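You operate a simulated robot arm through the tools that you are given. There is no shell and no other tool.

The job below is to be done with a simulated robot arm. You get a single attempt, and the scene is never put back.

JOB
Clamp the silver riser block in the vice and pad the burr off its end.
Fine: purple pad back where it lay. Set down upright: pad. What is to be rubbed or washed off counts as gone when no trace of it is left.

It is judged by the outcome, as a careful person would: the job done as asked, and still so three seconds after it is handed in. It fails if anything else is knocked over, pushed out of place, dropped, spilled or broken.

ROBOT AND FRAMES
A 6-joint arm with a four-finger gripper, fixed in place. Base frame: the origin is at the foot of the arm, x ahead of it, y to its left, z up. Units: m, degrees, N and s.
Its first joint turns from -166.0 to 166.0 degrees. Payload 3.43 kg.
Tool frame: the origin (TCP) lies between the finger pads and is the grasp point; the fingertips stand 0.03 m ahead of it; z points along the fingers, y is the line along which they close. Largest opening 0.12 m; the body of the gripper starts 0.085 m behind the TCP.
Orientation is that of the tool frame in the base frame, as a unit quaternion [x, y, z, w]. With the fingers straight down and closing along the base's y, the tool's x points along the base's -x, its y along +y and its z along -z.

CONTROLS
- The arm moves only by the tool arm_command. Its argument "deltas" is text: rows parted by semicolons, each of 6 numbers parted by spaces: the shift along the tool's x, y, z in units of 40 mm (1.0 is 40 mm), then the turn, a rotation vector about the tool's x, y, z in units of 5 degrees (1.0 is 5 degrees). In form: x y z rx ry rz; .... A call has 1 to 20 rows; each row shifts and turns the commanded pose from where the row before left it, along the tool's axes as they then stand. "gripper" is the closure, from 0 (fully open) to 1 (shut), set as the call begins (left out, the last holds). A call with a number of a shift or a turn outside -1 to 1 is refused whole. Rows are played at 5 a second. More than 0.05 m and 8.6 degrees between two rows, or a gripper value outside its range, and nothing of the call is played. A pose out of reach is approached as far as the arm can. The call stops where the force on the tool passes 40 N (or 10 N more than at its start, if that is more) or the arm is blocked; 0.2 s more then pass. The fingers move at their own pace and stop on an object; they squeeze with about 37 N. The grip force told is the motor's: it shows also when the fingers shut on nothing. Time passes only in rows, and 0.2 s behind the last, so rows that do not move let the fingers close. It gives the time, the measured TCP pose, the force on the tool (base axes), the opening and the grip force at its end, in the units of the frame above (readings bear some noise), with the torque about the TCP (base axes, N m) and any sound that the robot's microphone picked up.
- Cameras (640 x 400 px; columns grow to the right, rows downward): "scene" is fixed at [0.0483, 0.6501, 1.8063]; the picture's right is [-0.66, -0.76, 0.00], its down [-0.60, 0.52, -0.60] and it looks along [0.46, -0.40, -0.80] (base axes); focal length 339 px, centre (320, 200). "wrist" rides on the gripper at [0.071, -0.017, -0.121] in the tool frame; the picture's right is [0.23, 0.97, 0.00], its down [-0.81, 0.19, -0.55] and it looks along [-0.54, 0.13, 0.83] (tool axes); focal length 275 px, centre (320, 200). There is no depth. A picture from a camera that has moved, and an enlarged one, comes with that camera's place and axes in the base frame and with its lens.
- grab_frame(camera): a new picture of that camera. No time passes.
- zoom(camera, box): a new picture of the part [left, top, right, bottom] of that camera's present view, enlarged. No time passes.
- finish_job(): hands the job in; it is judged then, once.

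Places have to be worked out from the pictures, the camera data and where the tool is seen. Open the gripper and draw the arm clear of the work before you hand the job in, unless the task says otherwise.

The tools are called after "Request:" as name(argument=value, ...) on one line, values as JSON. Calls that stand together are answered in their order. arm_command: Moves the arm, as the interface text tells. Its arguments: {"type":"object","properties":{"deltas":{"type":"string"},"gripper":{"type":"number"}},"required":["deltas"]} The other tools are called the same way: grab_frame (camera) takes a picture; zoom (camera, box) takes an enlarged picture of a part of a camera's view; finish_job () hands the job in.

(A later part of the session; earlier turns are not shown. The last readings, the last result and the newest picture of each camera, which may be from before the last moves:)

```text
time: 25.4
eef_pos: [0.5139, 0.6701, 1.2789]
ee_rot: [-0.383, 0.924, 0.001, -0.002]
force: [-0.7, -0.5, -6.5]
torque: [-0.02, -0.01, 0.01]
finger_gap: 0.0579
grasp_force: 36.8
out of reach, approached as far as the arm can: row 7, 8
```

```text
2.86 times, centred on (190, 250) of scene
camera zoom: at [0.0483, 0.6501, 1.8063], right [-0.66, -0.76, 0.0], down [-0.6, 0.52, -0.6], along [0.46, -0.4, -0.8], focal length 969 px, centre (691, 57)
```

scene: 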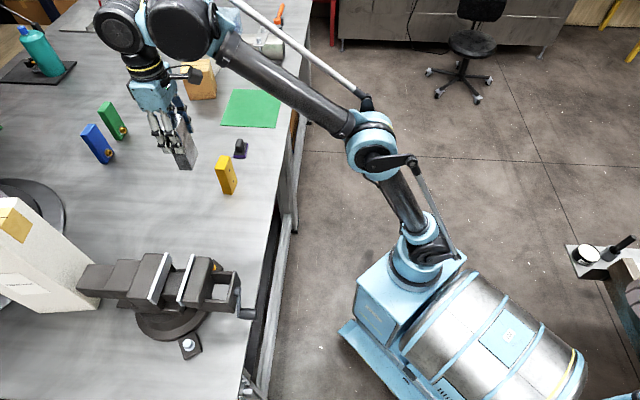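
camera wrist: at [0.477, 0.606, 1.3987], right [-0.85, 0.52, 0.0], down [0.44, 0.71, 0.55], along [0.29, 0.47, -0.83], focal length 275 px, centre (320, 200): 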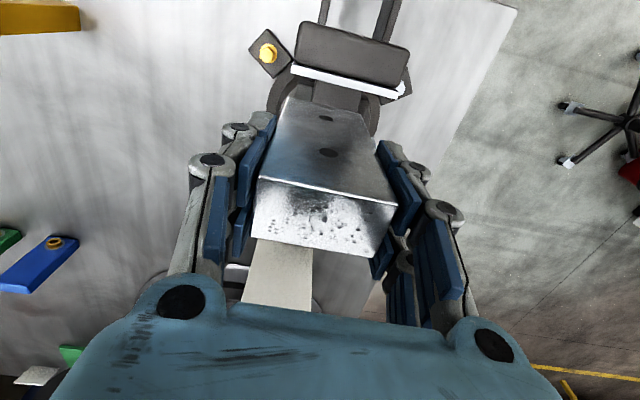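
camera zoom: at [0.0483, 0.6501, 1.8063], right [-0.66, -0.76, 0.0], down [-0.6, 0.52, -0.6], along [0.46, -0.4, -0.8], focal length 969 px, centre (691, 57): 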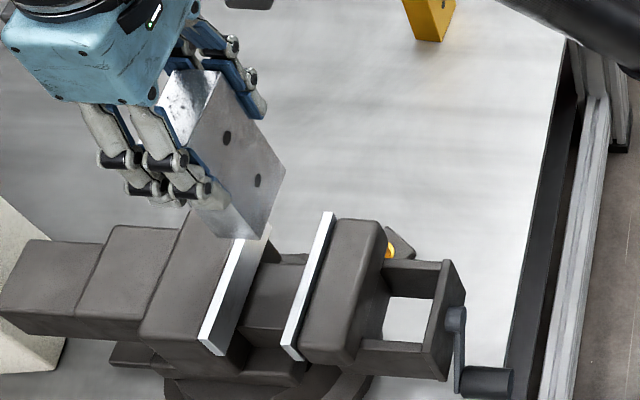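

The reach ran out at this height, and the TCP stopped at (0.514, 0.670, 1.279). Lower down the reach is longer, so I lower 35 mm, which still leaves the foot about 35 mm above the jaws, and read where it ends.

Request:
arm_command(deltas="0 0 0.45 0 0 0;0 0 0.45 0 0 0;0 0 0 0 0 0;0 0 0 0 0 0")

Request:
grab_frame(camera="wrist")

Request:
zoom(camera="scene", box=[90, 180, 290, 320])

```text
time: 26.4
eef_pos: [0.5151, 0.669, 1.2421]
ee_rot: [-0.383, 0.924, -0.001, -0.002]
force: [0.8, -0.6, -7.3]
torque: [-0.01, 0.0, -0.03]
finger_gap: 0.0576
grasp_force: 36.5
```

```text
taken
camera wrist: at [0.4772, 0.6068, 1.3632], right [-0.85, 0.52, 0.0], down [0.44, 0.71, 0.55], along [0.29, 0.47, -0.84], focal length 275 px, centre (320, 200)
```

wrist: 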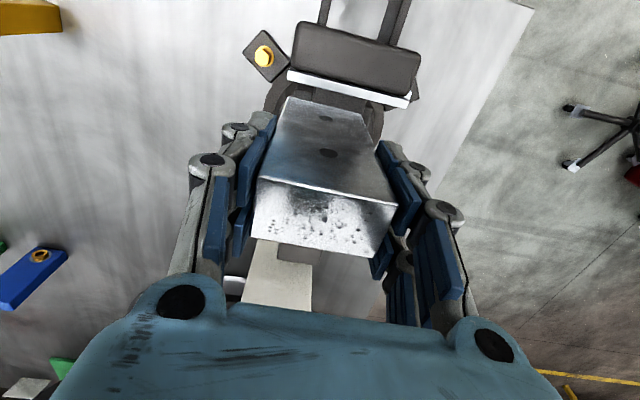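

```text
2.86 times, centred on (190, 250) of scene
camera zoom: at [0.0483, 0.6501, 1.8063], right [-0.66, -0.76, 0.0], down [-0.6, 0.52, -0.6], along [0.46, -0.4, -0.8], focal length 969 px, centre (691, 57)
```

zoom: 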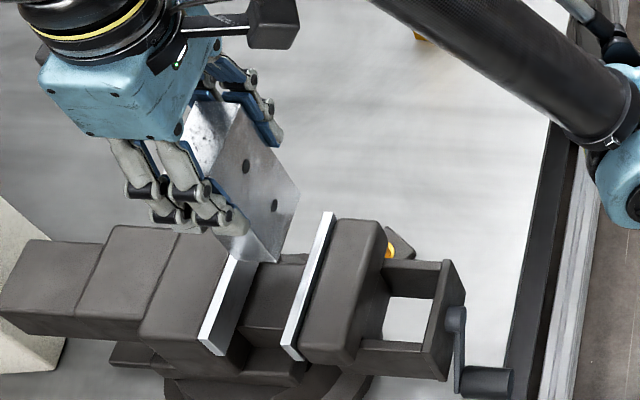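

The commanded pose was clipped too: the TCP is at (0.515, 0.669, 1.242). I shift the rest of the way at this height.

Request:
arm_command(deltas="-0.11 0.27 0 0 0 0;-0.11 0.27 0 0 0 0;0 0 0 0 0 0;0 0 0 0 0 0")

Request:
grab_frame(camera="wrist")

Request:
zoom(camera="scene", box=[90, 210, 250, 310])

Request:
zoom(camera="wrist", box=[224, 50, 416, 170])

```text
time: 27.4
eef_pos: [0.5064, 0.6905, 1.2433]
ee_rot: [-0.383, 0.924, 0.0, -0.001]
force: [0.2, -1.0, -6.3]
torque: [0.04, 0.03, -0.01]
finger_gap: 0.0575
grasp_force: 37.0
```

```text
taken
camera wrist: at [0.4674, 0.6267, 1.3631], right [-0.85, 0.52, 0.0], down [0.44, 0.71, 0.55], along [0.29, 0.47, -0.83], focal length 275 px, centre (320, 200)
```

wrist: 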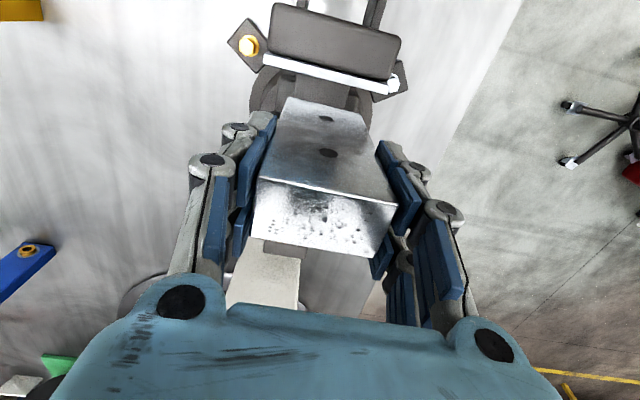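

```text
4.00 times, centred on (170, 260) of scene
camera zoom: at [0.0483, 0.6501, 1.8063], right [-0.66, -0.76, 0.0], down [-0.6, 0.52, -0.6], along [0.46, -0.4, -0.8], focal length 1357 px, centre (920, -40)
```

zoom: 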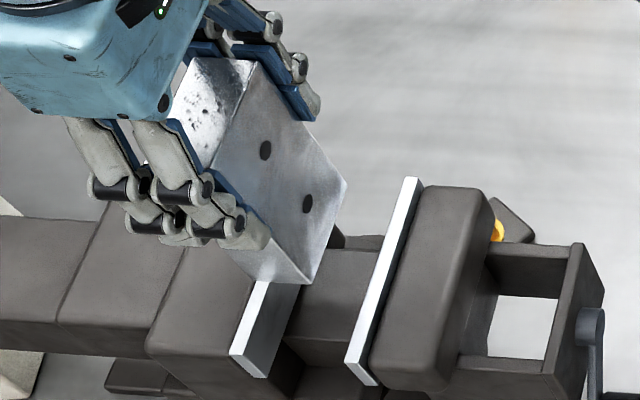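

```text
3.33 times, centred on (320, 110) of wrist
camera zoom: at [0.4674, 0.6267, 1.3631], right [-0.85, 0.52, 0.0], down [0.44, 0.71, 0.55], along [0.29, 0.47, -0.83], focal length 918 px, centre (320, 500)
```

zoom: 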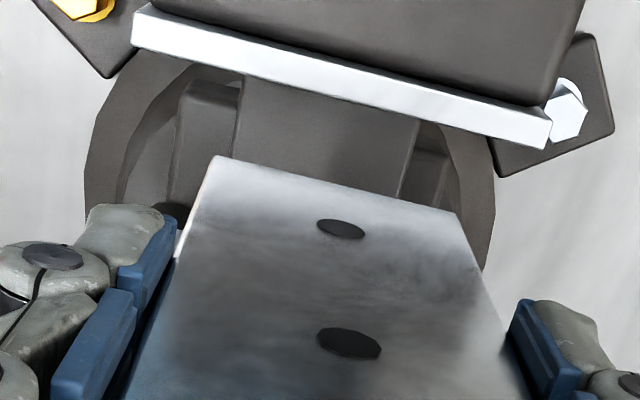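

Projecting my model of the block's lower corner into the scene view matches within 3 px. The block foot has about 7 mm to the fixed plate and about 15 mm to the moving plate. I lower it partly into the gap and check.

Request:
arm_command(deltas="0 0 0.33 0 0 0;0 0 0.33 0 0 0;0 0 0.33 0 0 0;0 0 0.33 0 0 0;0 0 0 0 0 0")

Request:
zoom(camera="scene", box=[90, 210, 250, 310])

Request:
zoom(camera="wrist", box=[224, 50, 416, 170])

```text
time: 28.6
eef_pos: [0.51, 0.7004, 1.1966]
ee_rot: [-0.382, 0.924, -0.001, -0.003]
force: [-0.7, 0.6, -6.2]
torque: [0.01, 0.01, 0.02]
finger_gap: 0.0578
grasp_force: 37.5
out of reach, approached as far as the arm can: row 3, 4
```

```text
4.00 times, centred on (170, 260) of scene
camera zoom: at [0.0483, 0.6501, 1.8063], right [-0.66, -0.76, 0.0], down [-0.6, 0.52, -0.6], along [0.46, -0.4, -0.8], focal length 1357 px, centre (920, -40)
```

zoom: 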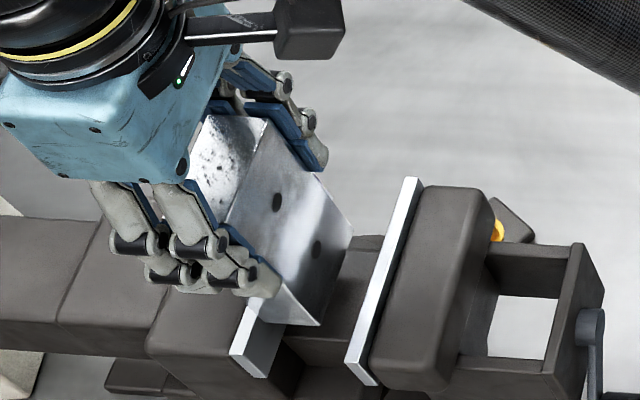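

```text
3.33 times, centred on (320, 110) of wrist
camera zoom: at [0.472, 0.638, 1.3173], right [-0.85, 0.52, 0.0], down [0.44, 0.71, 0.55], along [0.29, 0.47, -0.84], focal length 918 px, centre (320, 500)
```

zoom: 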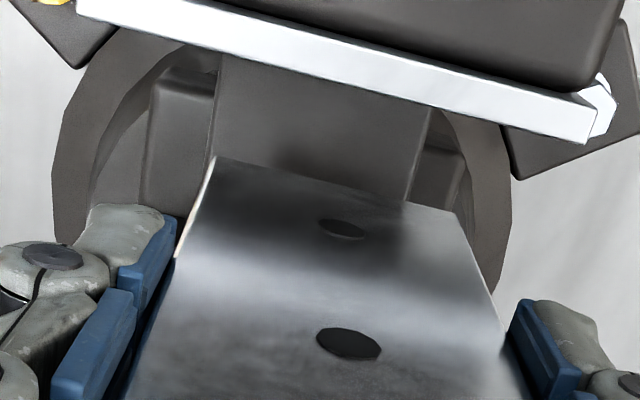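

The arm reports rows out of reach and drifted about 10 mm along +u, so the block's back face is now right at the fixed plate, with no contact force. Before going lower I look at the whole arm and ask for the shift back at this height.

Request:
grab_frame(camera="scene")

Request:
arm_command(deltas="0.12 0 0 0 0 0;0.12 0 0 0 0 0;0 0 0 0 0 0")

```text
taken
```

scene: 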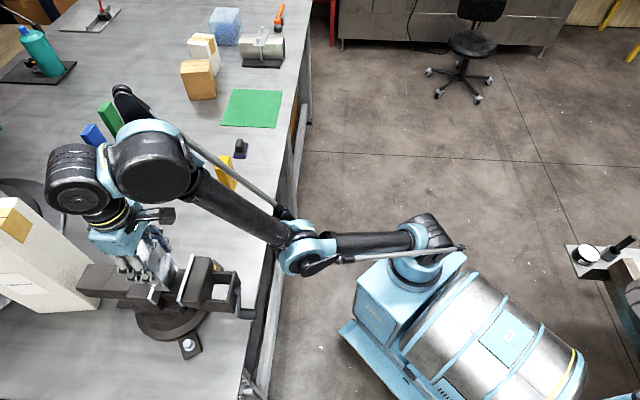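

```text
time: 29.4
eef_pos: [0.5054, 0.7005, 1.2022]
ee_rot: [-0.383, 0.924, 0.0, -0.001]
force: [1.2, -0.1, -5.7]
torque: [0.03, 0.0, -0.01]
finger_gap: 0.0577
grasp_force: 37.1
out of reach, approached as far as the arm can: row 1, 2
```

The scene shows the elbow has flipped low and forward (upper arm nearly level) after the arm was stretched straight, and that posture is what limits it. I raise the block clear again so I can bring the arm back to its elbow-up posture.

Request:
arm_command(deltas="0 0 -0.5 0 0 0;0 0 -0.5 0 0 0;0 0 -0.5 0 0 0;0 0 -0.5 0 0 0;0 0 0 0 0 0")

Request:
grab_frame(camera="scene")

```text
time: 30.6
eef_pos: [0.506, 0.6984, 1.2587]
ee_rot: [-0.383, 0.924, 0.0, 0.0]
force: [0.2, -0.4, -6.1]
torque: [0.01, -0.01, -0.01]
finger_gap: 0.0575
grasp_force: 36.9
out of reach, approached as far as the arm can: row 3, 4
```

```text
taken
```

scene: 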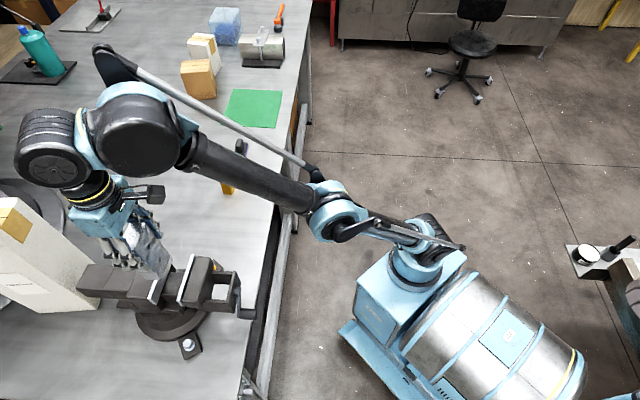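

The arm is stretched again, with the block's foot at about z 1.16. I pull it inward, level, by 10 cm and see which way the elbow folds.

Request:
arm_command(deltas="0.6175 -0.0985 0 0 0 0;0.6175 -0.0985 0 0 0 0;0.6175 -0.0985 0 0 0 0;0.6175 -0.0985 0 0 0 0;0 0 0 0 0 0;0 0 0 0 0 0")

Request:
grab_frame(camera="scene")

```text
time: 32.0
eef_pos: [0.4592, 0.6533, 1.2878]
ee_rot: [-0.383, 0.924, 0.0, -0.001]
force: [-1.0, 0.0, -5.7]
torque: [-0.02, -0.03, -0.01]
finger_gap: 0.0576
grasp_force: 37.5
out of reach, approached as far as the arm can: row 2, 3, 4
```

```text
taken
```

scene: 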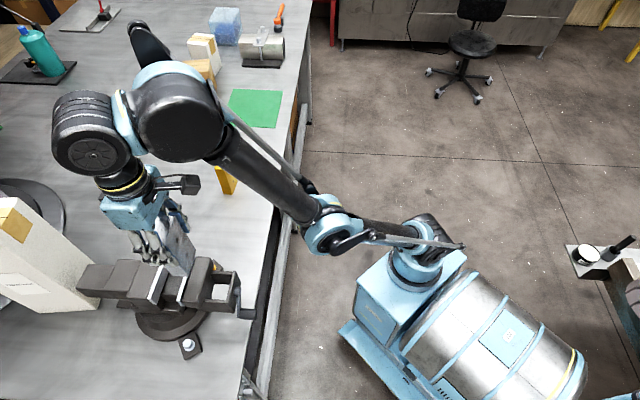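

It is still elbow-low and pinned at a joint limit. I stretch the arm hard along its own line (up and outward), so the elbow passes through straight, then pull in level with big steps to coax it into the elbow-up branch.

Request:
arm_command(deltas="-0.788 0.138 -0.8 0 0 0;-0.788 0.138 -0.8 0 0 0;-0.788 0.138 -0.8 0 0 0;0.98 -0.172 0 0 0 0;0.98 -0.172 0 0 0 0;0.98 -0.172 0 0 0 0;0 0 0 0 0 0")

Request:
grab_frame(camera="scene")

```text
time: 33.6
eef_pos: [0.4252, 0.6032, 1.3461]
ee_rot: [-0.383, 0.924, 0.0, -0.002]
force: [0.7, 0.3, -5.7]
torque: [-0.04, -0.02, -0.04]
finger_gap: 0.0575
grasp_force: 37.6
out of reach, approached as far as the arm can: row 1, 2, 3, 4, 5, 6
```

```text
taken
```

scene: 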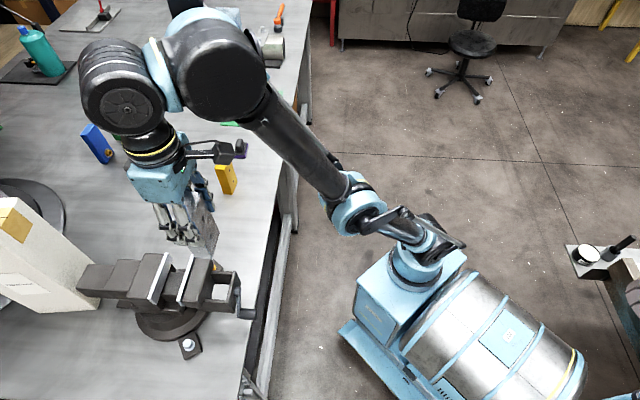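

Still pinned on the low-elbow side. I try a single large stretch step from this bent state, so the solver overshoots straight just once, followed by small steps straight back in.

Request:
arm_command(deltas="-0.733 0.127 -0.844 0 0 0;0.25 -0.043 0.28 0 0 0;0.25 -0.043 0.28 0 0 0;0.25 -0.043 0.28 0 0 0;0.25 -0.043 0.28 0 0 0;0.25 -0.043 0.28 0 0 0;0 0 0 0 0 0")

Request:
grab_frame(camera="scene")

```text
time: 35.2
eef_pos: [0.4099, 0.6088, 1.3447]
ee_rot: [-0.382, 0.924, 0.0, -0.001]
force: [0.3, -0.9, -5.9]
torque: [0.0, 0.02, -0.03]
finger_gap: 0.0576
grasp_force: 37.0
out of reach, approached as far as the arm can: row 1, 2, 3, 4, 5, 6
```

```text
taken
```

scene: 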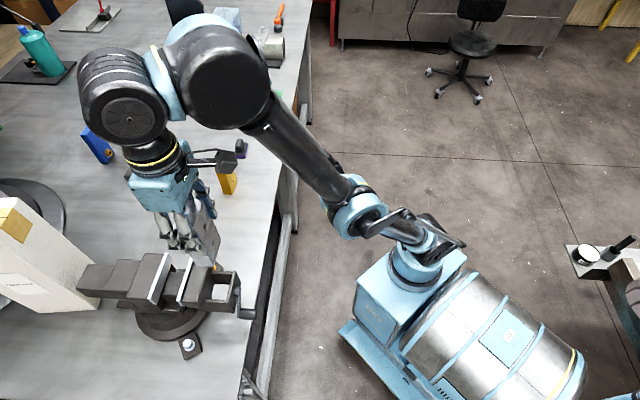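

Those rows did not move it. I look closely at the robot's own posture before going on, to understand which joint is pinned.

Request:
zoom(camera="scene", box=[280, 120, 600, 400])

Request:
zoom(camera="scene", box=[60, 10, 480, 290])

```text
1.43 times, centred on (440, 260) of scene
camera zoom: at [0.0483, 0.6501, 1.8063], right [-0.66, -0.76, 0.0], down [-0.6, 0.52, -0.6], along [0.46, -0.4, -0.8], focal length 485 px, centre (149, 114)
```

zoom: 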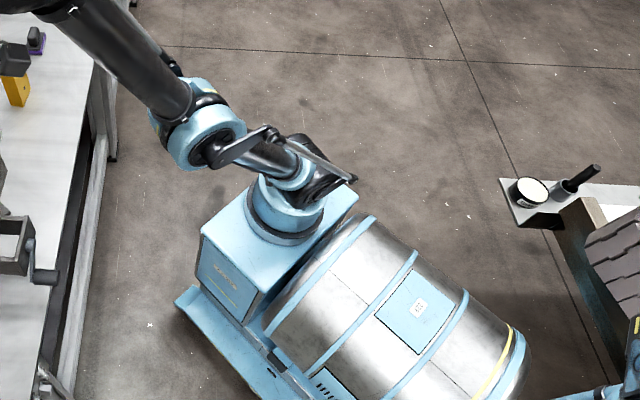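

```text
1.43 times, centred on (270, 150) of scene
camera zoom: at [0.0483, 0.6501, 1.8063], right [-0.66, -0.76, 0.0], down [-0.6, 0.52, -0.6], along [0.46, -0.4, -0.8], focal length 485 px, centre (391, 271)
```

zoom: 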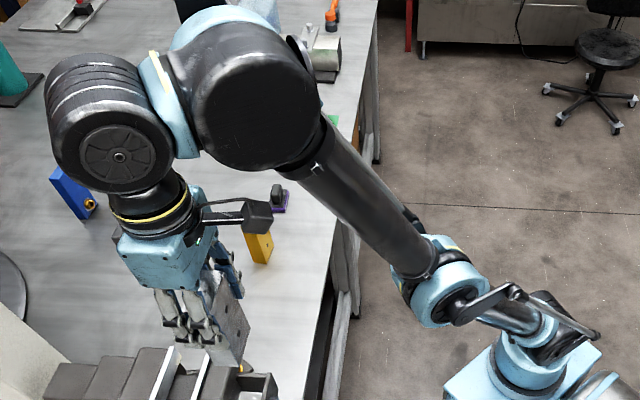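

The arm's J3 is bent slightly the wrong way and the forearm stands steep. Sliding upward along the edge of reach should bring J3 through straight to the good side. I command straight up for several rows, then pull inward and look again.

Request:
arm_command(deltas="0 0 -1 0 0 0;0 0 -1 0 0 0;0 0 -1 0 0 0;0 0 -1 0 0 0;0 0 -1 0 0 0;0 0 -1 0 0 0;0 0 -1 0 0 0;0 0 0 0 0 0")

Request:
grab_frame(camera="scene")

```text
time: 37.0
eef_pos: [0.3931, 0.5444, 1.3916]
ee_rot: [-0.382, 0.924, 0.001, -0.002]
force: [0.0, 0.2, -6.0]
torque: [-0.01, -0.02, 0.04]
finger_gap: 0.0576
grasp_force: 36.3
out of reach, approached as far as the arm can: row 1, 2, 3, 4, 5, 6, 7
```

```text
taken
```

scene: 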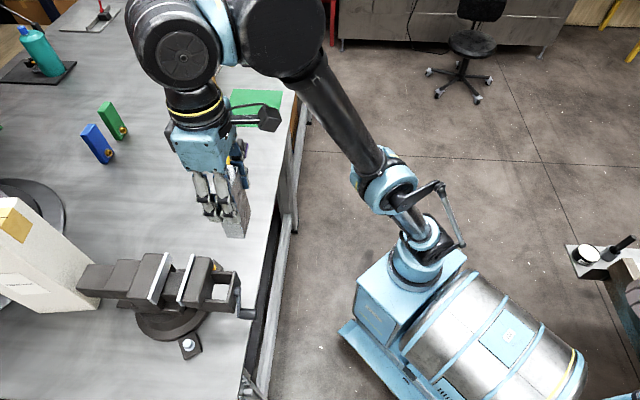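

It slid up along the limit and is nearer to straight now. The elbow is still slightly below the shoulder–wrist line, so I continue upward and then pull inward with large steps.

Request:
arm_command(deltas="0 0 -1 0 0 0;0 0 -1 0 0 0;0 0 -1 0 0 0;0 0 -1 0 0 0;0 0 -1 0 0 0;0 0 -1 0 0 0;0 0 -1 0 0 0;0 0 -1 0 0 0;0.9 -0.3 0 0 0 0;0.9 -0.3 0 0 0 0;0.9 -0.3 0 0 0 0;0 0 0 0 0 0")

Request:
grab_frame(camera="scene")

```text
time: 39.6
eef_pos: [0.3197, 0.3583, 1.4345]
ee_rot: [-0.384, 0.923, 0.001, -0.001]
force: [0.2, 0.4, -7.6]
torque: [0.02, 0.0, -0.01]
finger_gap: 0.0578
grasp_force: 37.0
out of reach, approached as far as the arm can: row 1, 2, 3, 4, 5, 6, 7, 8
```

```text
taken
```

scene: 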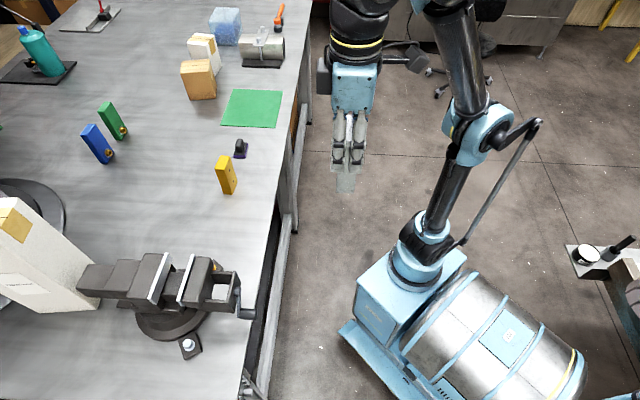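

The elbow is now back on the upper side and the rows were in reach. I lower to z≈1.225 here, where the reach at the vice is comfortable and the foot still clears the jaws. Then I move most of the way toward the vice.

Request:
arm_command(deltas="0 0 0.873 0 0 0;0 0 0.873 0 0 0;0 0 0.873 0 0 0;0 0 0.873 0 0 0;0 0 0.873 0 0 0;0 0 0.873 0 0 0;-0.9157 0.257 0 0 0 0;-0.9157 0.257 0 0 0 0;-0.9157 0.257 0 0 0 0;-0.9157 0.257 0 0 0 0;-0.9157 0.257 0 0 0 0;-0.9157 0.257 0 0 0 0;0 0 0 0 0 0")

Request:
grab_frame(camera="scene")

```text
time: 42.4
eef_pos: [0.4322, 0.5582, 1.2253]
ee_rot: [-0.383, 0.924, 0.0, -0.002]
force: [-0.4, -1.0, -5.4]
torque: [0.0, -0.03, 0.03]
finger_gap: 0.0576
grasp_force: 36.8
```

```text
taken
```

scene: 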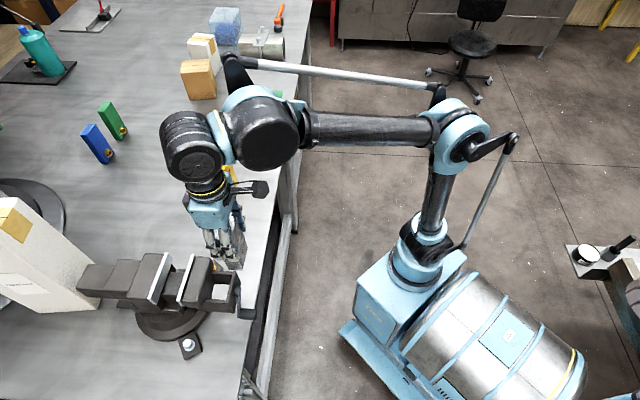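

The arm is in the good elbow-up posture with slack. I move the remaining 15 cm level to above the gap.

Request:
arm_command(deltas="-0.911 0.2577 0 0 0 0;-0.911 0.2577 0 0 0 0;-0.911 0.2577 0 0 0 0;-0.911 0.2577 0 0 0 0;0 0 0 0 0 0;0 0 0 0 0 0")

Request:
grab_frame(camera="scene")

Request:
zoom(camera="scene", box=[90, 210, 250, 310])

Request:
zoom(camera="wrist", box=[224, 50, 416, 170])

```text
time: 43.8
eef_pos: [0.5058, 0.6905, 1.2253]
ee_rot: [-0.383, 0.924, 0.0, 0.0]
force: [-0.4, -0.1, -5.7]
torque: [0.02, -0.01, 0.01]
finger_gap: 0.058
grasp_force: 37.1
```

```text
taken
```

scene: 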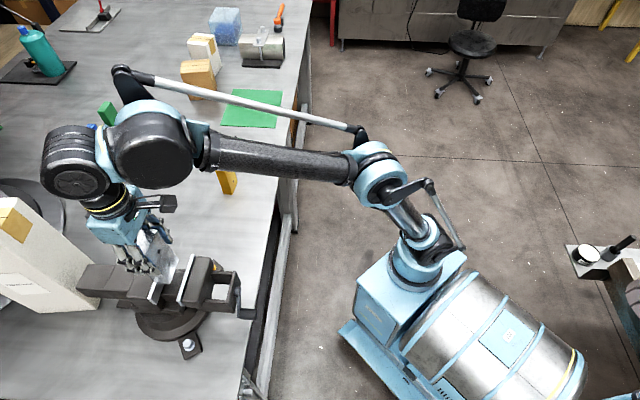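

```text
4.00 times, centred on (170, 260) of scene
camera zoom: at [0.0483, 0.6501, 1.8063], right [-0.66, -0.76, 0.0], down [-0.6, 0.52, -0.6], along [0.46, -0.4, -0.8], focal length 1357 px, centre (920, -40)
```

zoom: 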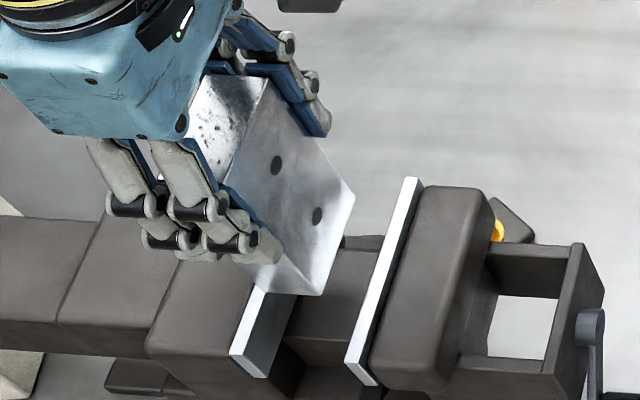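

```text
3.33 times, centred on (320, 110) of wrist
camera zoom: at [0.4681, 0.6268, 1.3461], right [-0.85, 0.52, 0.0], down [0.44, 0.71, 0.55], along [0.29, 0.47, -0.83], focal length 918 px, centre (320, 500)
```

zoom: 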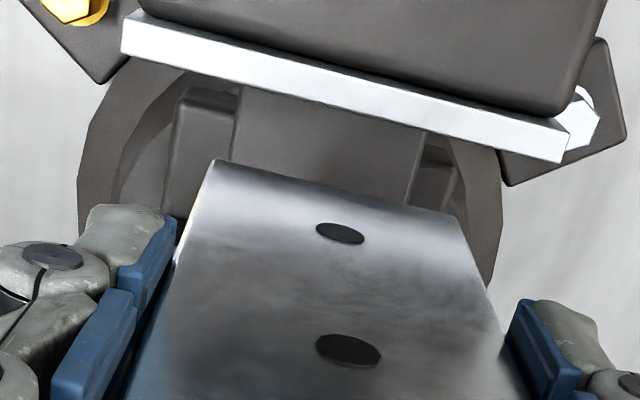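

The block hangs parallel to the plates with about 14 mm to the moving plate and about 10 mm to the fixed one, centred over the slide. I lower it into the gap.

Request:
arm_command(deltas="0 0 0.3 0 0 0;0 0 0.3 0 0 0;0 0 0.3 0 0 0;0 0 0.3 0 0 0;0 0 0 0 0 0")

Request:
zoom(camera="scene", box=[90, 210, 250, 310])

Request:
zoom(camera="wrist", box=[224, 50, 416, 170])

```text
time: 45.0
eef_pos: [0.5051, 0.6894, 1.1781]
ee_rot: [-0.383, 0.924, 0.001, -0.002]
force: [0.1, 0.2, -6.4]
torque: [0.02, -0.01, 0.01]
finger_gap: 0.0577
grasp_force: 36.2
```

```text
4.00 times, centred on (170, 260) of scene
camera zoom: at [0.0483, 0.6501, 1.8063], right [-0.66, -0.76, 0.0], down [-0.6, 0.52, -0.6], along [0.46, -0.4, -0.8], focal length 1357 px, centre (920, -40)
```

zoom: 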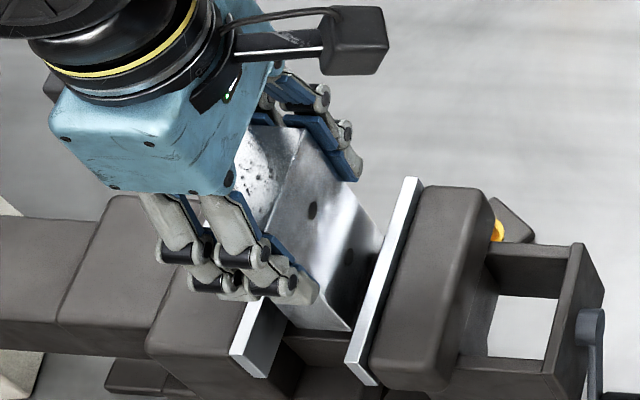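

```text
3.33 times, centred on (320, 110) of wrist
camera zoom: at [0.4674, 0.6266, 1.2986], right [-0.85, 0.52, 0.0], down [0.44, 0.71, 0.55], along [0.29, 0.47, -0.83], focal length 918 px, centre (320, 500)
```

zoom: 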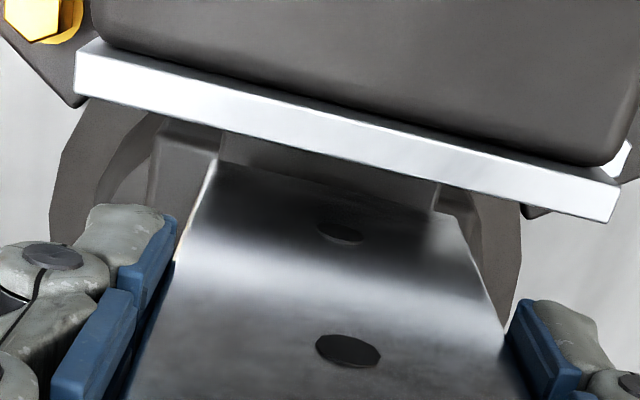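

It is going in freely. I lower in 4 mm steps until the force shows it standing on the slide.

Request:
arm_command(deltas="0 0 0.1 0 0 0;0 0 0.1 0 0 0;0 0 0.1 0 0 0;0 0 0 0 0 0")

```text
time: 46.0
eef_pos: [0.5044, 0.6897, 1.1653]
ee_rot: [-0.383, 0.924, 0.001, -0.001]
force: [-0.5, 0.4, -6.5]
torque: [0.05, 0.0, 0.02]
finger_gap: 0.0575
grasp_force: 37.5
```

Request:
arm_command(deltas="0 0 0.05 0 0 0;0 0 0.05 0 0 0;0 0 0 0 0 0")

```text
time: 46.8
eef_pos: [0.5048, 0.6908, 1.1608]
ee_rot: [-0.383, 0.924, 0.0, -0.001]
force: [-0.5, -0.4, -5.8]
torque: [0.0, 0.0, -0.01]
finger_gap: 0.0578
grasp_force: 37.0
```

Still hanging free at 1.161, with the force equal to its weight. I go on in 2 mm steps.

Request:
arm_command(deltas="0 0 0.05 0 0 0;0 0 0.05 0 0 0;0 0 0 0 0 0")

Request:
zoom(camera="scene", box=[120, 230, 216, 290])

```text
time: 47.6
eef_pos: [0.505, 0.6901, 1.1587]
ee_rot: [-0.383, 0.924, 0.001, 0.0]
force: [4.6, 9.6, 21.6]
torque: [0.77, -0.54, 0.06]
finger_gap: 0.0579
grasp_force: 36.6
```

```text
6.67 times, centred on (168, 260) of scene
camera zoom: at [0.0483, 0.6501, 1.8063], right [-0.66, -0.76, 0.0], down [-0.6, 0.52, -0.6], along [0.46, -0.4, -0.8], focal length 2262 px, centre (1333, -200)
```

zoom: 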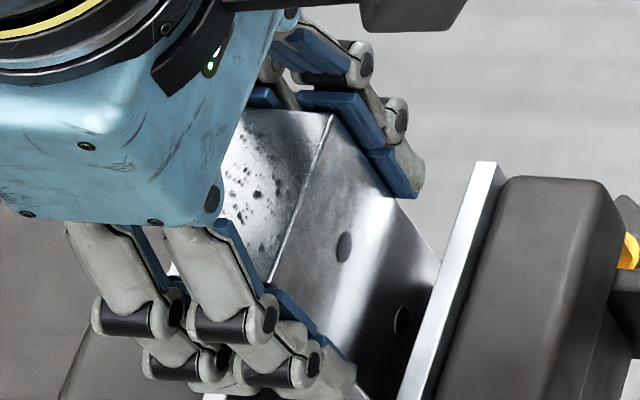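

The block touched down (force rose by 28 N at TCP z 1.159, so the slide top is about 1.061). I ease up 1.5 mm to take the pressure off, check the force, then release.

Request:
arm_command(deltas="0 0 -0.035 0 0 0;0 0 0 0 0 0")

```text
time: 48.2
eef_pos: [0.5054, 0.6907, 1.1598]
ee_rot: [-0.383, 0.924, 0.0, -0.001]
force: [0.4, 0.0, -7.0]
torque: [-0.02, 0.01, -0.03]
finger_gap: 0.0578
grasp_force: 36.8
```

It is back to hanging within about a millimetre of the slide. I lower a hair to light contact and open the fingers.

Request:
arm_command(deltas="0 0 0.018 0 0 0;0 0 0 0 0 0")

Request:
arm_command(deltas="0 0 0 0 0 0;0 0 0 0 0 0;0 0 0 0 0 0", gripper=0.35)

Request:
grab_frame(camera="wrist")

Request:
zoom(camera="scene", box=[120, 230, 216, 290])

```text
time: 48.8
eef_pos: [0.5047, 0.69, 1.1591]
ee_rot: [-0.382, 0.924, 0.001, -0.001]
force: [1.1, 1.5, 0.0]
torque: [0.26, -0.22, -0.02]
finger_gap: 0.0576
grasp_force: 36.9
```

```text
time: 49.6
eef_pos: [0.5042, 0.69, 1.1578]
ee_rot: [-0.383, 0.924, 0.0, -0.001]
force: [-0.6, -0.4, -0.6]
torque: [0.03, -0.01, 0.01]
finger_gap: 0.078
grasp_force: 0.1
```

```text
taken
camera wrist: at [0.467, 0.6266, 1.2788], right [-0.85, 0.52, 0.0], down [0.44, 0.71, 0.55], along [0.29, 0.47, -0.83], focal length 275 px, centre (320, 200)
```

wrist: 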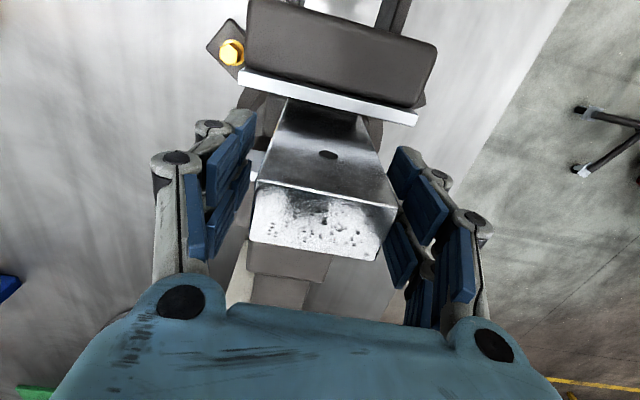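

```text
6.67 times, centred on (168, 260) of scene
camera zoom: at [0.0483, 0.6501, 1.8063], right [-0.66, -0.76, 0.0], down [-0.6, 0.52, -0.6], along [0.46, -0.4, -0.8], focal length 2262 px, centre (1333, -200)
```

zoom: 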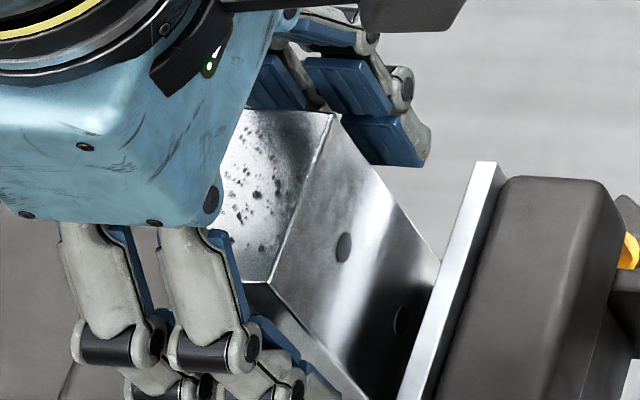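

The block stands upright by itself on the slide. I open fully and rise 75 mm so the fingertips clear its top, staying below the height where the arm would stretch out.

Request:
arm_command(deltas="0 0 0 0 0 0;0 0 0 0 0 0;0 0 -0.3 0 0 0;0 0 -0.5 0 0 0;0 0 -0.5 0 0 0;0 0 -0.6 0 0 0;0 0 0 0 0 0", gripper=0)

Request:
grab_frame(camera="wrist")

Request:
grab_frame(camera="scene")

```text
time: 51.2
eef_pos: [0.505, 0.6902, 1.2353]
ee_rot: [-0.383, 0.924, 0.001, 0.0]
force: [0.3, 0.1, 0.3]
torque: [0.03, 0.0, -0.02]
finger_gap: 0.1199
grasp_force: 0.1
```

```text
taken
camera wrist: at [0.4674, 0.6268, 1.3553], right [-0.85, 0.52, 0.0], down [0.44, 0.71, 0.55], along [0.29, 0.47, -0.83], focal length 275 px, centre (320, 200)
```

wrist: 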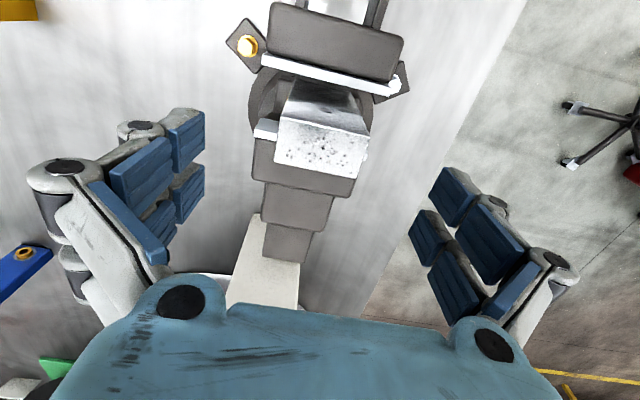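

```text
taken
```

scene: 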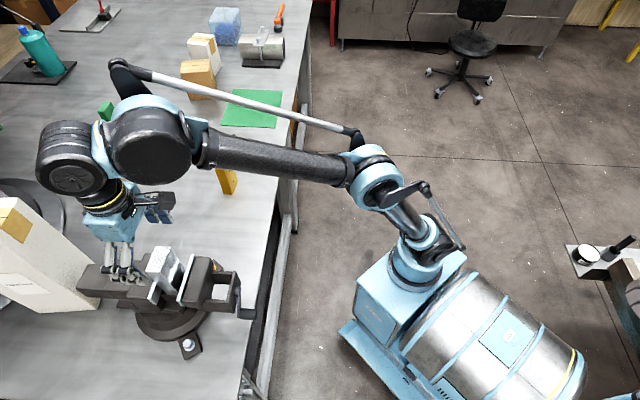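

The block stands free in the jaws. The crank handle should now be near u≈0.685, v≈−0.168, z≈0.997. I retreat toward the crank, tilt the tool 40° and come to a point short of the handle with the fingers half open.

Request:
arm_command(deltas="0.85 0.44 0 0 0 0;0.85 0.44 0 0 0 0;0.85 0.44 0 0 0 0;0.85 0.44 0 0 0 0;0.85 0.44 0 0 0 0;0 0 0 1 0 0;0 0 0 1 0 0;0 0 0 1 0 0;0 0 0 1 0 0;0 0 0 1 0 0;0 0 0 1 0 0;0 0 0 1 0 0;0 0 0 1 0 0;0 0 0 0 0 0", gripper=0.45)

Request:
grab_frame(camera="wrist")

Request:
grab_frame(camera="scene")

```text
time: 54.2
eef_pos: [0.3295, 0.6317, 1.2343]
ee_rot: [-0.366, 0.876, -0.288, 0.125]
force: [0.3, -1.2, 0.4]
torque: [0.02, -0.01, 0.02]
finger_gap: 0.0662
grasp_force: 0.0
out of reach, approached as far as the arm can: row 13
```

```text
taken
camera wrist: at [0.2369, 0.6202, 1.3408], right [-0.71, 0.39, -0.58], down [0.22, 0.92, 0.34], along [0.66, 0.11, -0.74], focal length 275 px, centre (320, 200)
```

wrist: 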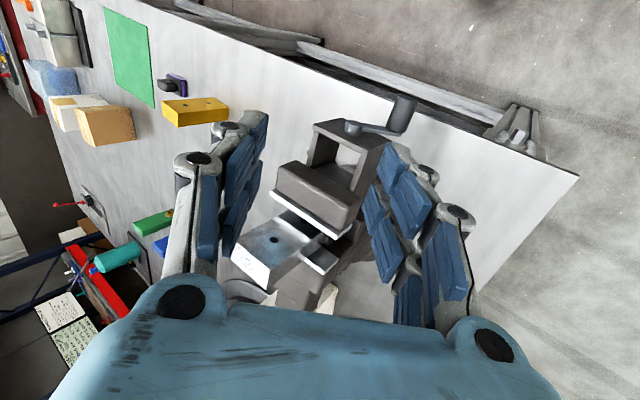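

```text
taken
```

scene: 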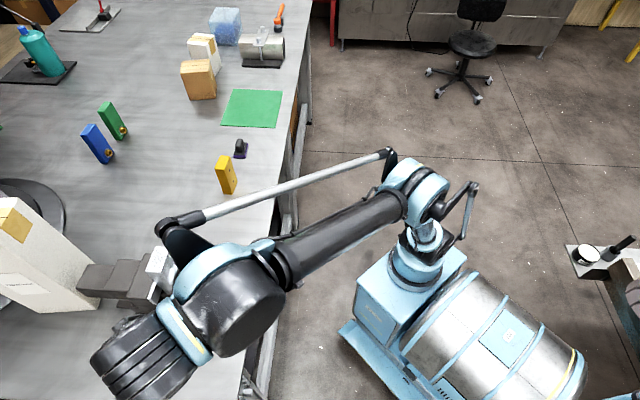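

The last 3° of that tilt were out of reach, so leaning this way is limited. I bring the tilt back to −20°, then descend to the pre-grip point above the handle.

Request:
arm_command(deltas="0 0 0 -0.83 0 0;0 0 0 -0.83 0 0;0 0 0 -0.83 0 0;0 0 0 -0.83 0 0;0 0 0 0 0 0")

Request:
grab_frame(camera="scene")

```text
time: 55.4
eef_pos: [0.3296, 0.6323, 1.2352]
ee_rot: [-0.38, 0.909, -0.158, 0.071]
force: [0.6, -0.1, 0.1]
torque: [-0.02, 0.02, -0.02]
finger_gap: 0.066
grasp_force: 0.0
```

```text
taken
```

scene: 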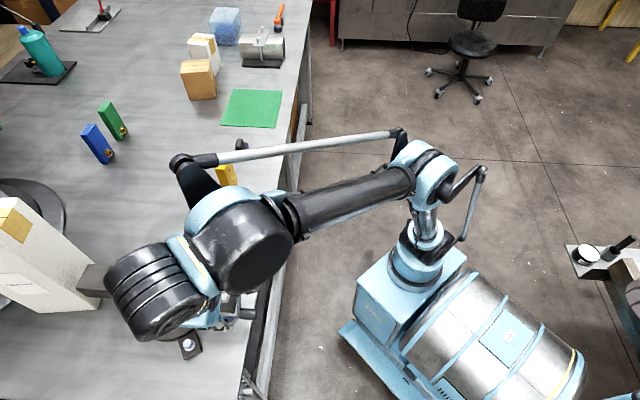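

The tilt is 20° as wanted and the elbow is fine. I descend to 70 mm short of the handle along the tool's direction.

Request:
arm_command(deltas="0.026 0.192 0.844 0 0 0;0.026 0.192 0.844 0 0 0;0.026 0.192 0.844 0 0 0;0.026 0.192 0.844 0 0 0;0.026 0.192 0.844 0 0 0;0 0 0 0 0 0")

Request:
grab_frame(camera="wrist")

Request:
grab_frame(camera="scene")

```text
time: 56.8
eef_pos: [0.3425, 0.614, 1.0635]
ee_rot: [-0.38, 0.909, -0.158, 0.071]
force: [-0.3, 0.4, 0.1]
torque: [0.05, 0.0, 0.0]
finger_gap: 0.066
grasp_force: 0.0
```

```text
taken
camera wrist: at [0.2736, 0.5793, 1.1801], right [-0.81, 0.48, -0.33], down [0.3, 0.83, 0.46], along [0.5, 0.27, -0.82], focal length 275 px, centre (320, 200)
```

wrist: 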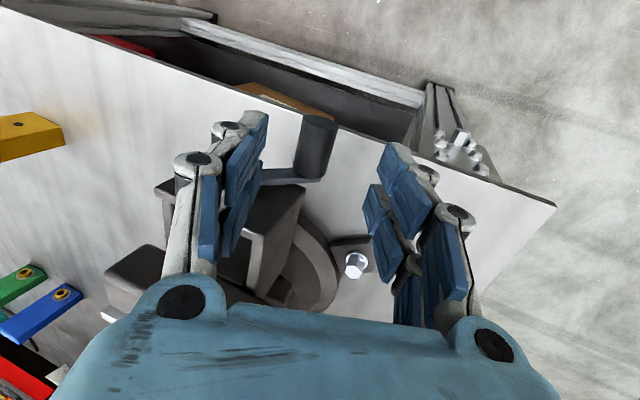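

```text
taken
```

scene: 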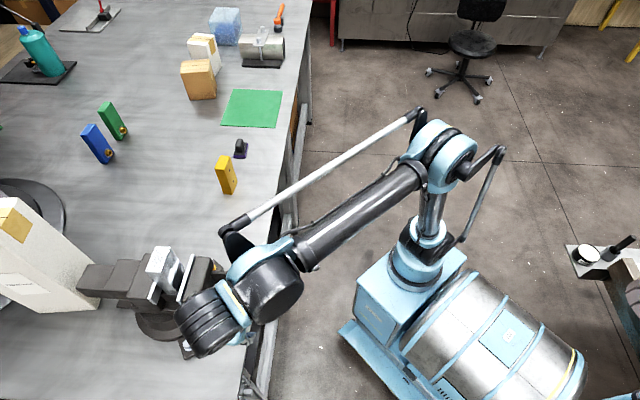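

The handle is lined up between the fingers. I enlarge to trim the last millimetres before closing in.

Request:
zoom(camera="wrist", box=[240, 95, 400, 195])

```text
4.00 times, centred on (320, 145) of wrist
camera zoom: at [0.2736, 0.5793, 1.1801], right [-0.81, 0.48, -0.33], down [0.3, 0.83, 0.46], along [0.5, 0.27, -0.82], focal length 1101 px, centre (320, 420)
```

zoom: 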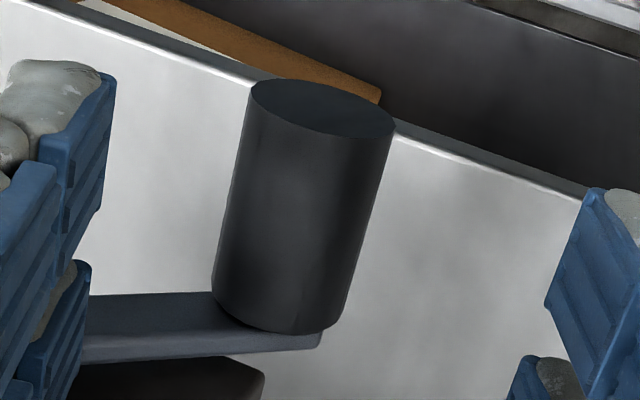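

The handle lies between tool x −29 and +10 mm, with y off by −3 mm. I correct the y, advance 70 mm and close.

Request:
arm_command(deltas="0 -0.075 0.45 0 0 0;0 0 0.65 0 0 0;0 0 0.65 0 0 0;0 0 0 0 0 0")

Request:
arm_command(deltas="0 0 0 0 0 0;0 0 0 0 0 0;0 0 0 0 0 0;0 0 0 0 0 0", gripper=1)

Request:
grab_frame(camera="wrist")

```text
time: 57.8
eef_pos: [0.3601, 0.5965, 0.9971]
ee_rot: [-0.381, 0.908, -0.158, 0.072]
force: [0.4, -0.2, -0.4]
torque: [-0.02, 0.01, -0.01]
finger_gap: 0.066
grasp_force: 0.0
```

```text
time: 58.8
eef_pos: [0.3622, 0.5958, 0.9975]
ee_rot: [-0.38, 0.909, -0.159, 0.071]
force: [-1.3, -0.8, -4.9]
torque: [0.11, -0.19, -0.76]
finger_gap: 0.0234
grasp_force: 45.3
```

```text
taken
camera wrist: at [0.2921, 0.5612, 1.1159], right [-0.81, 0.48, -0.33], down [0.3, 0.83, 0.46], along [0.5, 0.27, -0.82], focal length 275 px, centre (320, 200)
```

wrist: 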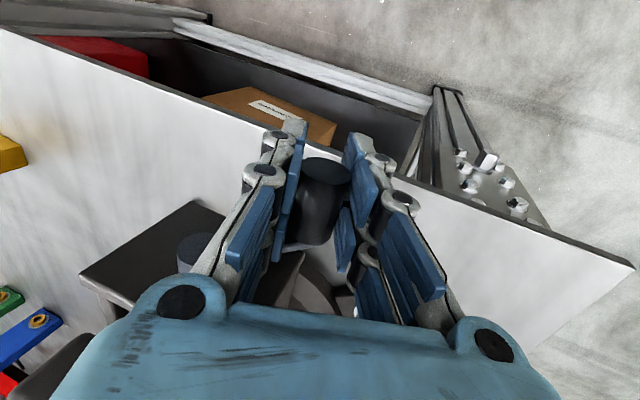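

Gripped well. The handle is at about 38° from bottom. I turn 40° clockwise in synchronised 5° steps, following the screw's advance, and check the forces.

Request:
arm_command(deltas="-0.007 0.0592 -0.1067 -1 0 0;-0.007 0.0592 -0.1067 -1 0 0;-0.007 0.0592 -0.1067 -1 0 0;-0.007 0.0592 -0.1067 -1 0 0;-0.007 0.0592 -0.1067 -1 0 0;-0.007 0.0592 -0.1067 -1 0 0;-0.007 0.0592 -0.1067 -1 0 0;-0.007 0.0592 -0.1067 -1 0 0")

Request:
zoom(camera="scene", box=[120, 235, 200, 285])

```text
time: 60.6
eef_pos: [0.3479, 0.6111, 1.0326]
ee_rot: [-0.382, 0.908, 0.163, -0.063]
force: [-2.5, -9.8, -2.7]
torque: [-0.06, 0.13, -0.94]
finger_gap: 0.0245
grasp_force: 44.8
```

```text
8.00 times, centred on (160, 260) of scene
camera zoom: at [0.0483, 0.6501, 1.8063], right [-0.66, -0.76, 0.0], down [-0.6, 0.52, -0.6], along [0.46, -0.4, -0.8], focal length 2714 px, centre (1600, -280)
```

zoom: 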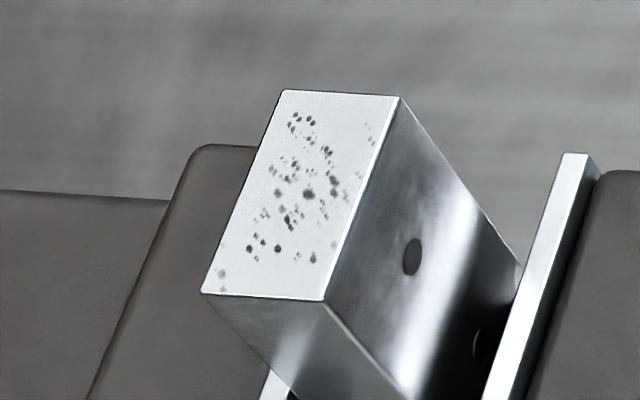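

The jaw advanced about 2.5 mm with moderate forces (about 10 N), which matches a 20 mm lead. I continue another 40°.

Request:
arm_command(deltas="-0.005 0.0592 -0.1067 -1 0 0;-0.005 0.0592 -0.1067 -1 0 0;-0.005 0.0592 -0.1067 -1 0 0;-0.005 0.0592 -0.1067 -1 0 0;-0.005 0.0592 -0.1067 -1 0 0;-0.005 0.0592 -0.1067 -1 0 0;-0.005 0.0592 -0.1067 -1 0 0;-0.005 0.0592 -0.1067 -1 0 0")

Request:
zoom(camera="scene", box=[120, 235, 200, 285])

Request:
grab_frame(camera="wrist")

Request:
grab_frame(camera="scene")

```text
time: 62.6
eef_pos: [0.3463, 0.6085, 1.0709]
ee_rot: [-0.339, 0.8, 0.46, -0.182]
force: [53.2, -7.2, -45.0]
torque: [0.58, 0.83, -0.27]
finger_gap: 0.0234
grasp_force: 44.7
stopped in row 8: the force on the tool passed its limit at 42 N (the readings are from after the stop); the commanded pose is now the measured one
```

```text
8.00 times, centred on (160, 260) of scene
camera zoom: at [0.0483, 0.6501, 1.8063], right [-0.66, -0.76, 0.0], down [-0.6, 0.52, -0.6], along [0.46, -0.4, -0.8], focal length 2714 px, centre (1600, -280)
```

zoom: 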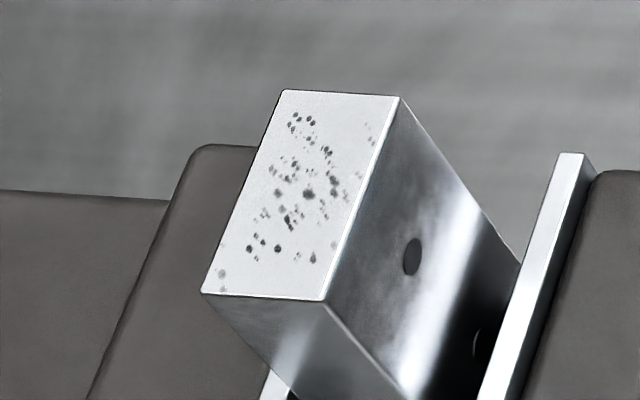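

```text
taken
camera wrist: at [0.3748, 0.4775, 1.1153], right [-0.53, 0.18, 0.83], down [0.83, 0.3, 0.46], along [-0.17, 0.94, -0.31], focal length 275 px, centre (320, 200)
```

wrist: 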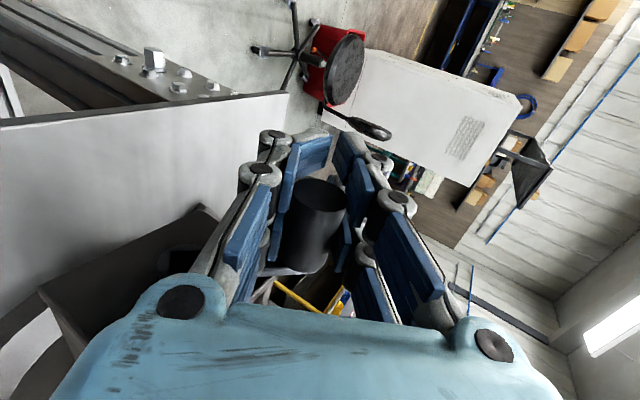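

```text
taken
```

scene: 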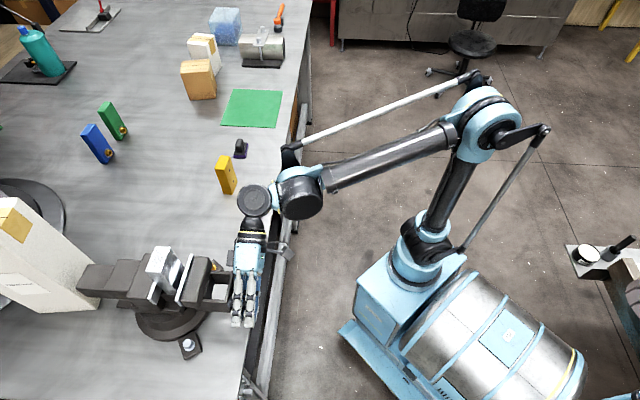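

Force rose to 42 N at the end: the tool had drifted outward from the crank circle at the 60° tilt. The jaw is still about 9 mm from the block, so nothing is being squeezed. I read the resting force first.

Request:
arm_command(deltas="0 -0.05 0 0 0 0;0 0 0 0 0 0")

```text
time: 63.2
eef_pos: [0.343, 0.6098, 1.0701]
ee_rot: [-0.339, 0.799, 0.461, -0.184]
force: [45.8, 10.7, -25.4]
torque: [-0.14, 0.99, 0.18]
finger_gap: 0.0234
grasp_force: 45.4
```

The residual pull (about 45 N) comes from the arm not tracking well at this steep tilt. I open the fingers to relax it, back straight off the handle, and bring the tool upright.

Request:
arm_command(deltas="0 0 0 0 0 0;0 0 0 0 0 0;0 0 -0.5 0 0 0;0 0 -0.8 0 0 0;0 0 -0.8 0 0 0;0 0 0 0 0 0", gripper=0.45)

Request:
grab_frame(camera="wrist")

Request:
grab_frame(camera="scene")

```text
time: 64.6
eef_pos: [0.3923, 0.5579, 1.1148]
ee_rot: [-0.34, 0.799, 0.461, -0.185]
force: [-0.2, 0.7, 0.3]
torque: [-0.02, -0.01, -0.01]
finger_gap: 0.0661
grasp_force: 0.0
```

```text
taken
camera wrist: at [0.4225, 0.4254, 1.1589], right [-0.52, 0.17, 0.83], down [0.83, 0.31, 0.46], along [-0.18, 0.94, -0.3], focal length 275 px, centre (320, 200)
```

wrist: 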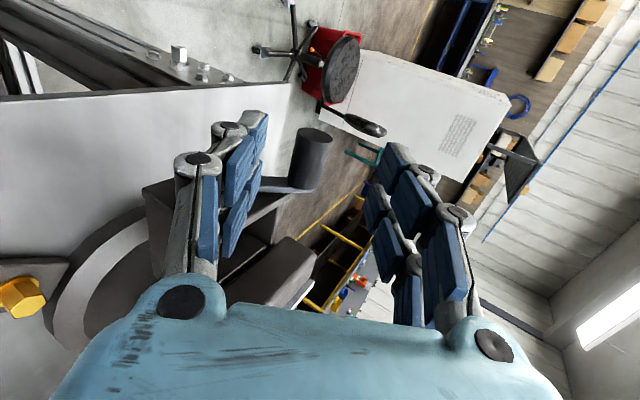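

```text
taken
```

scene: 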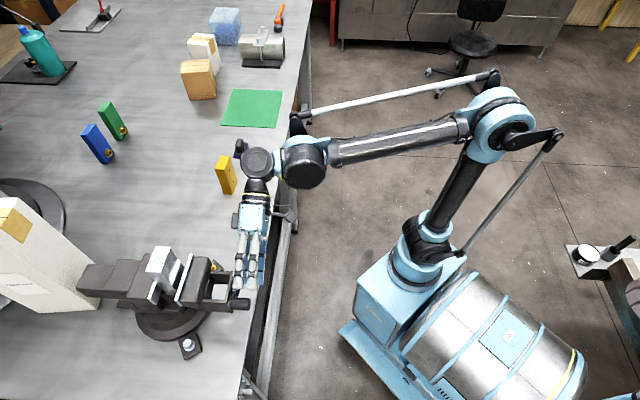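

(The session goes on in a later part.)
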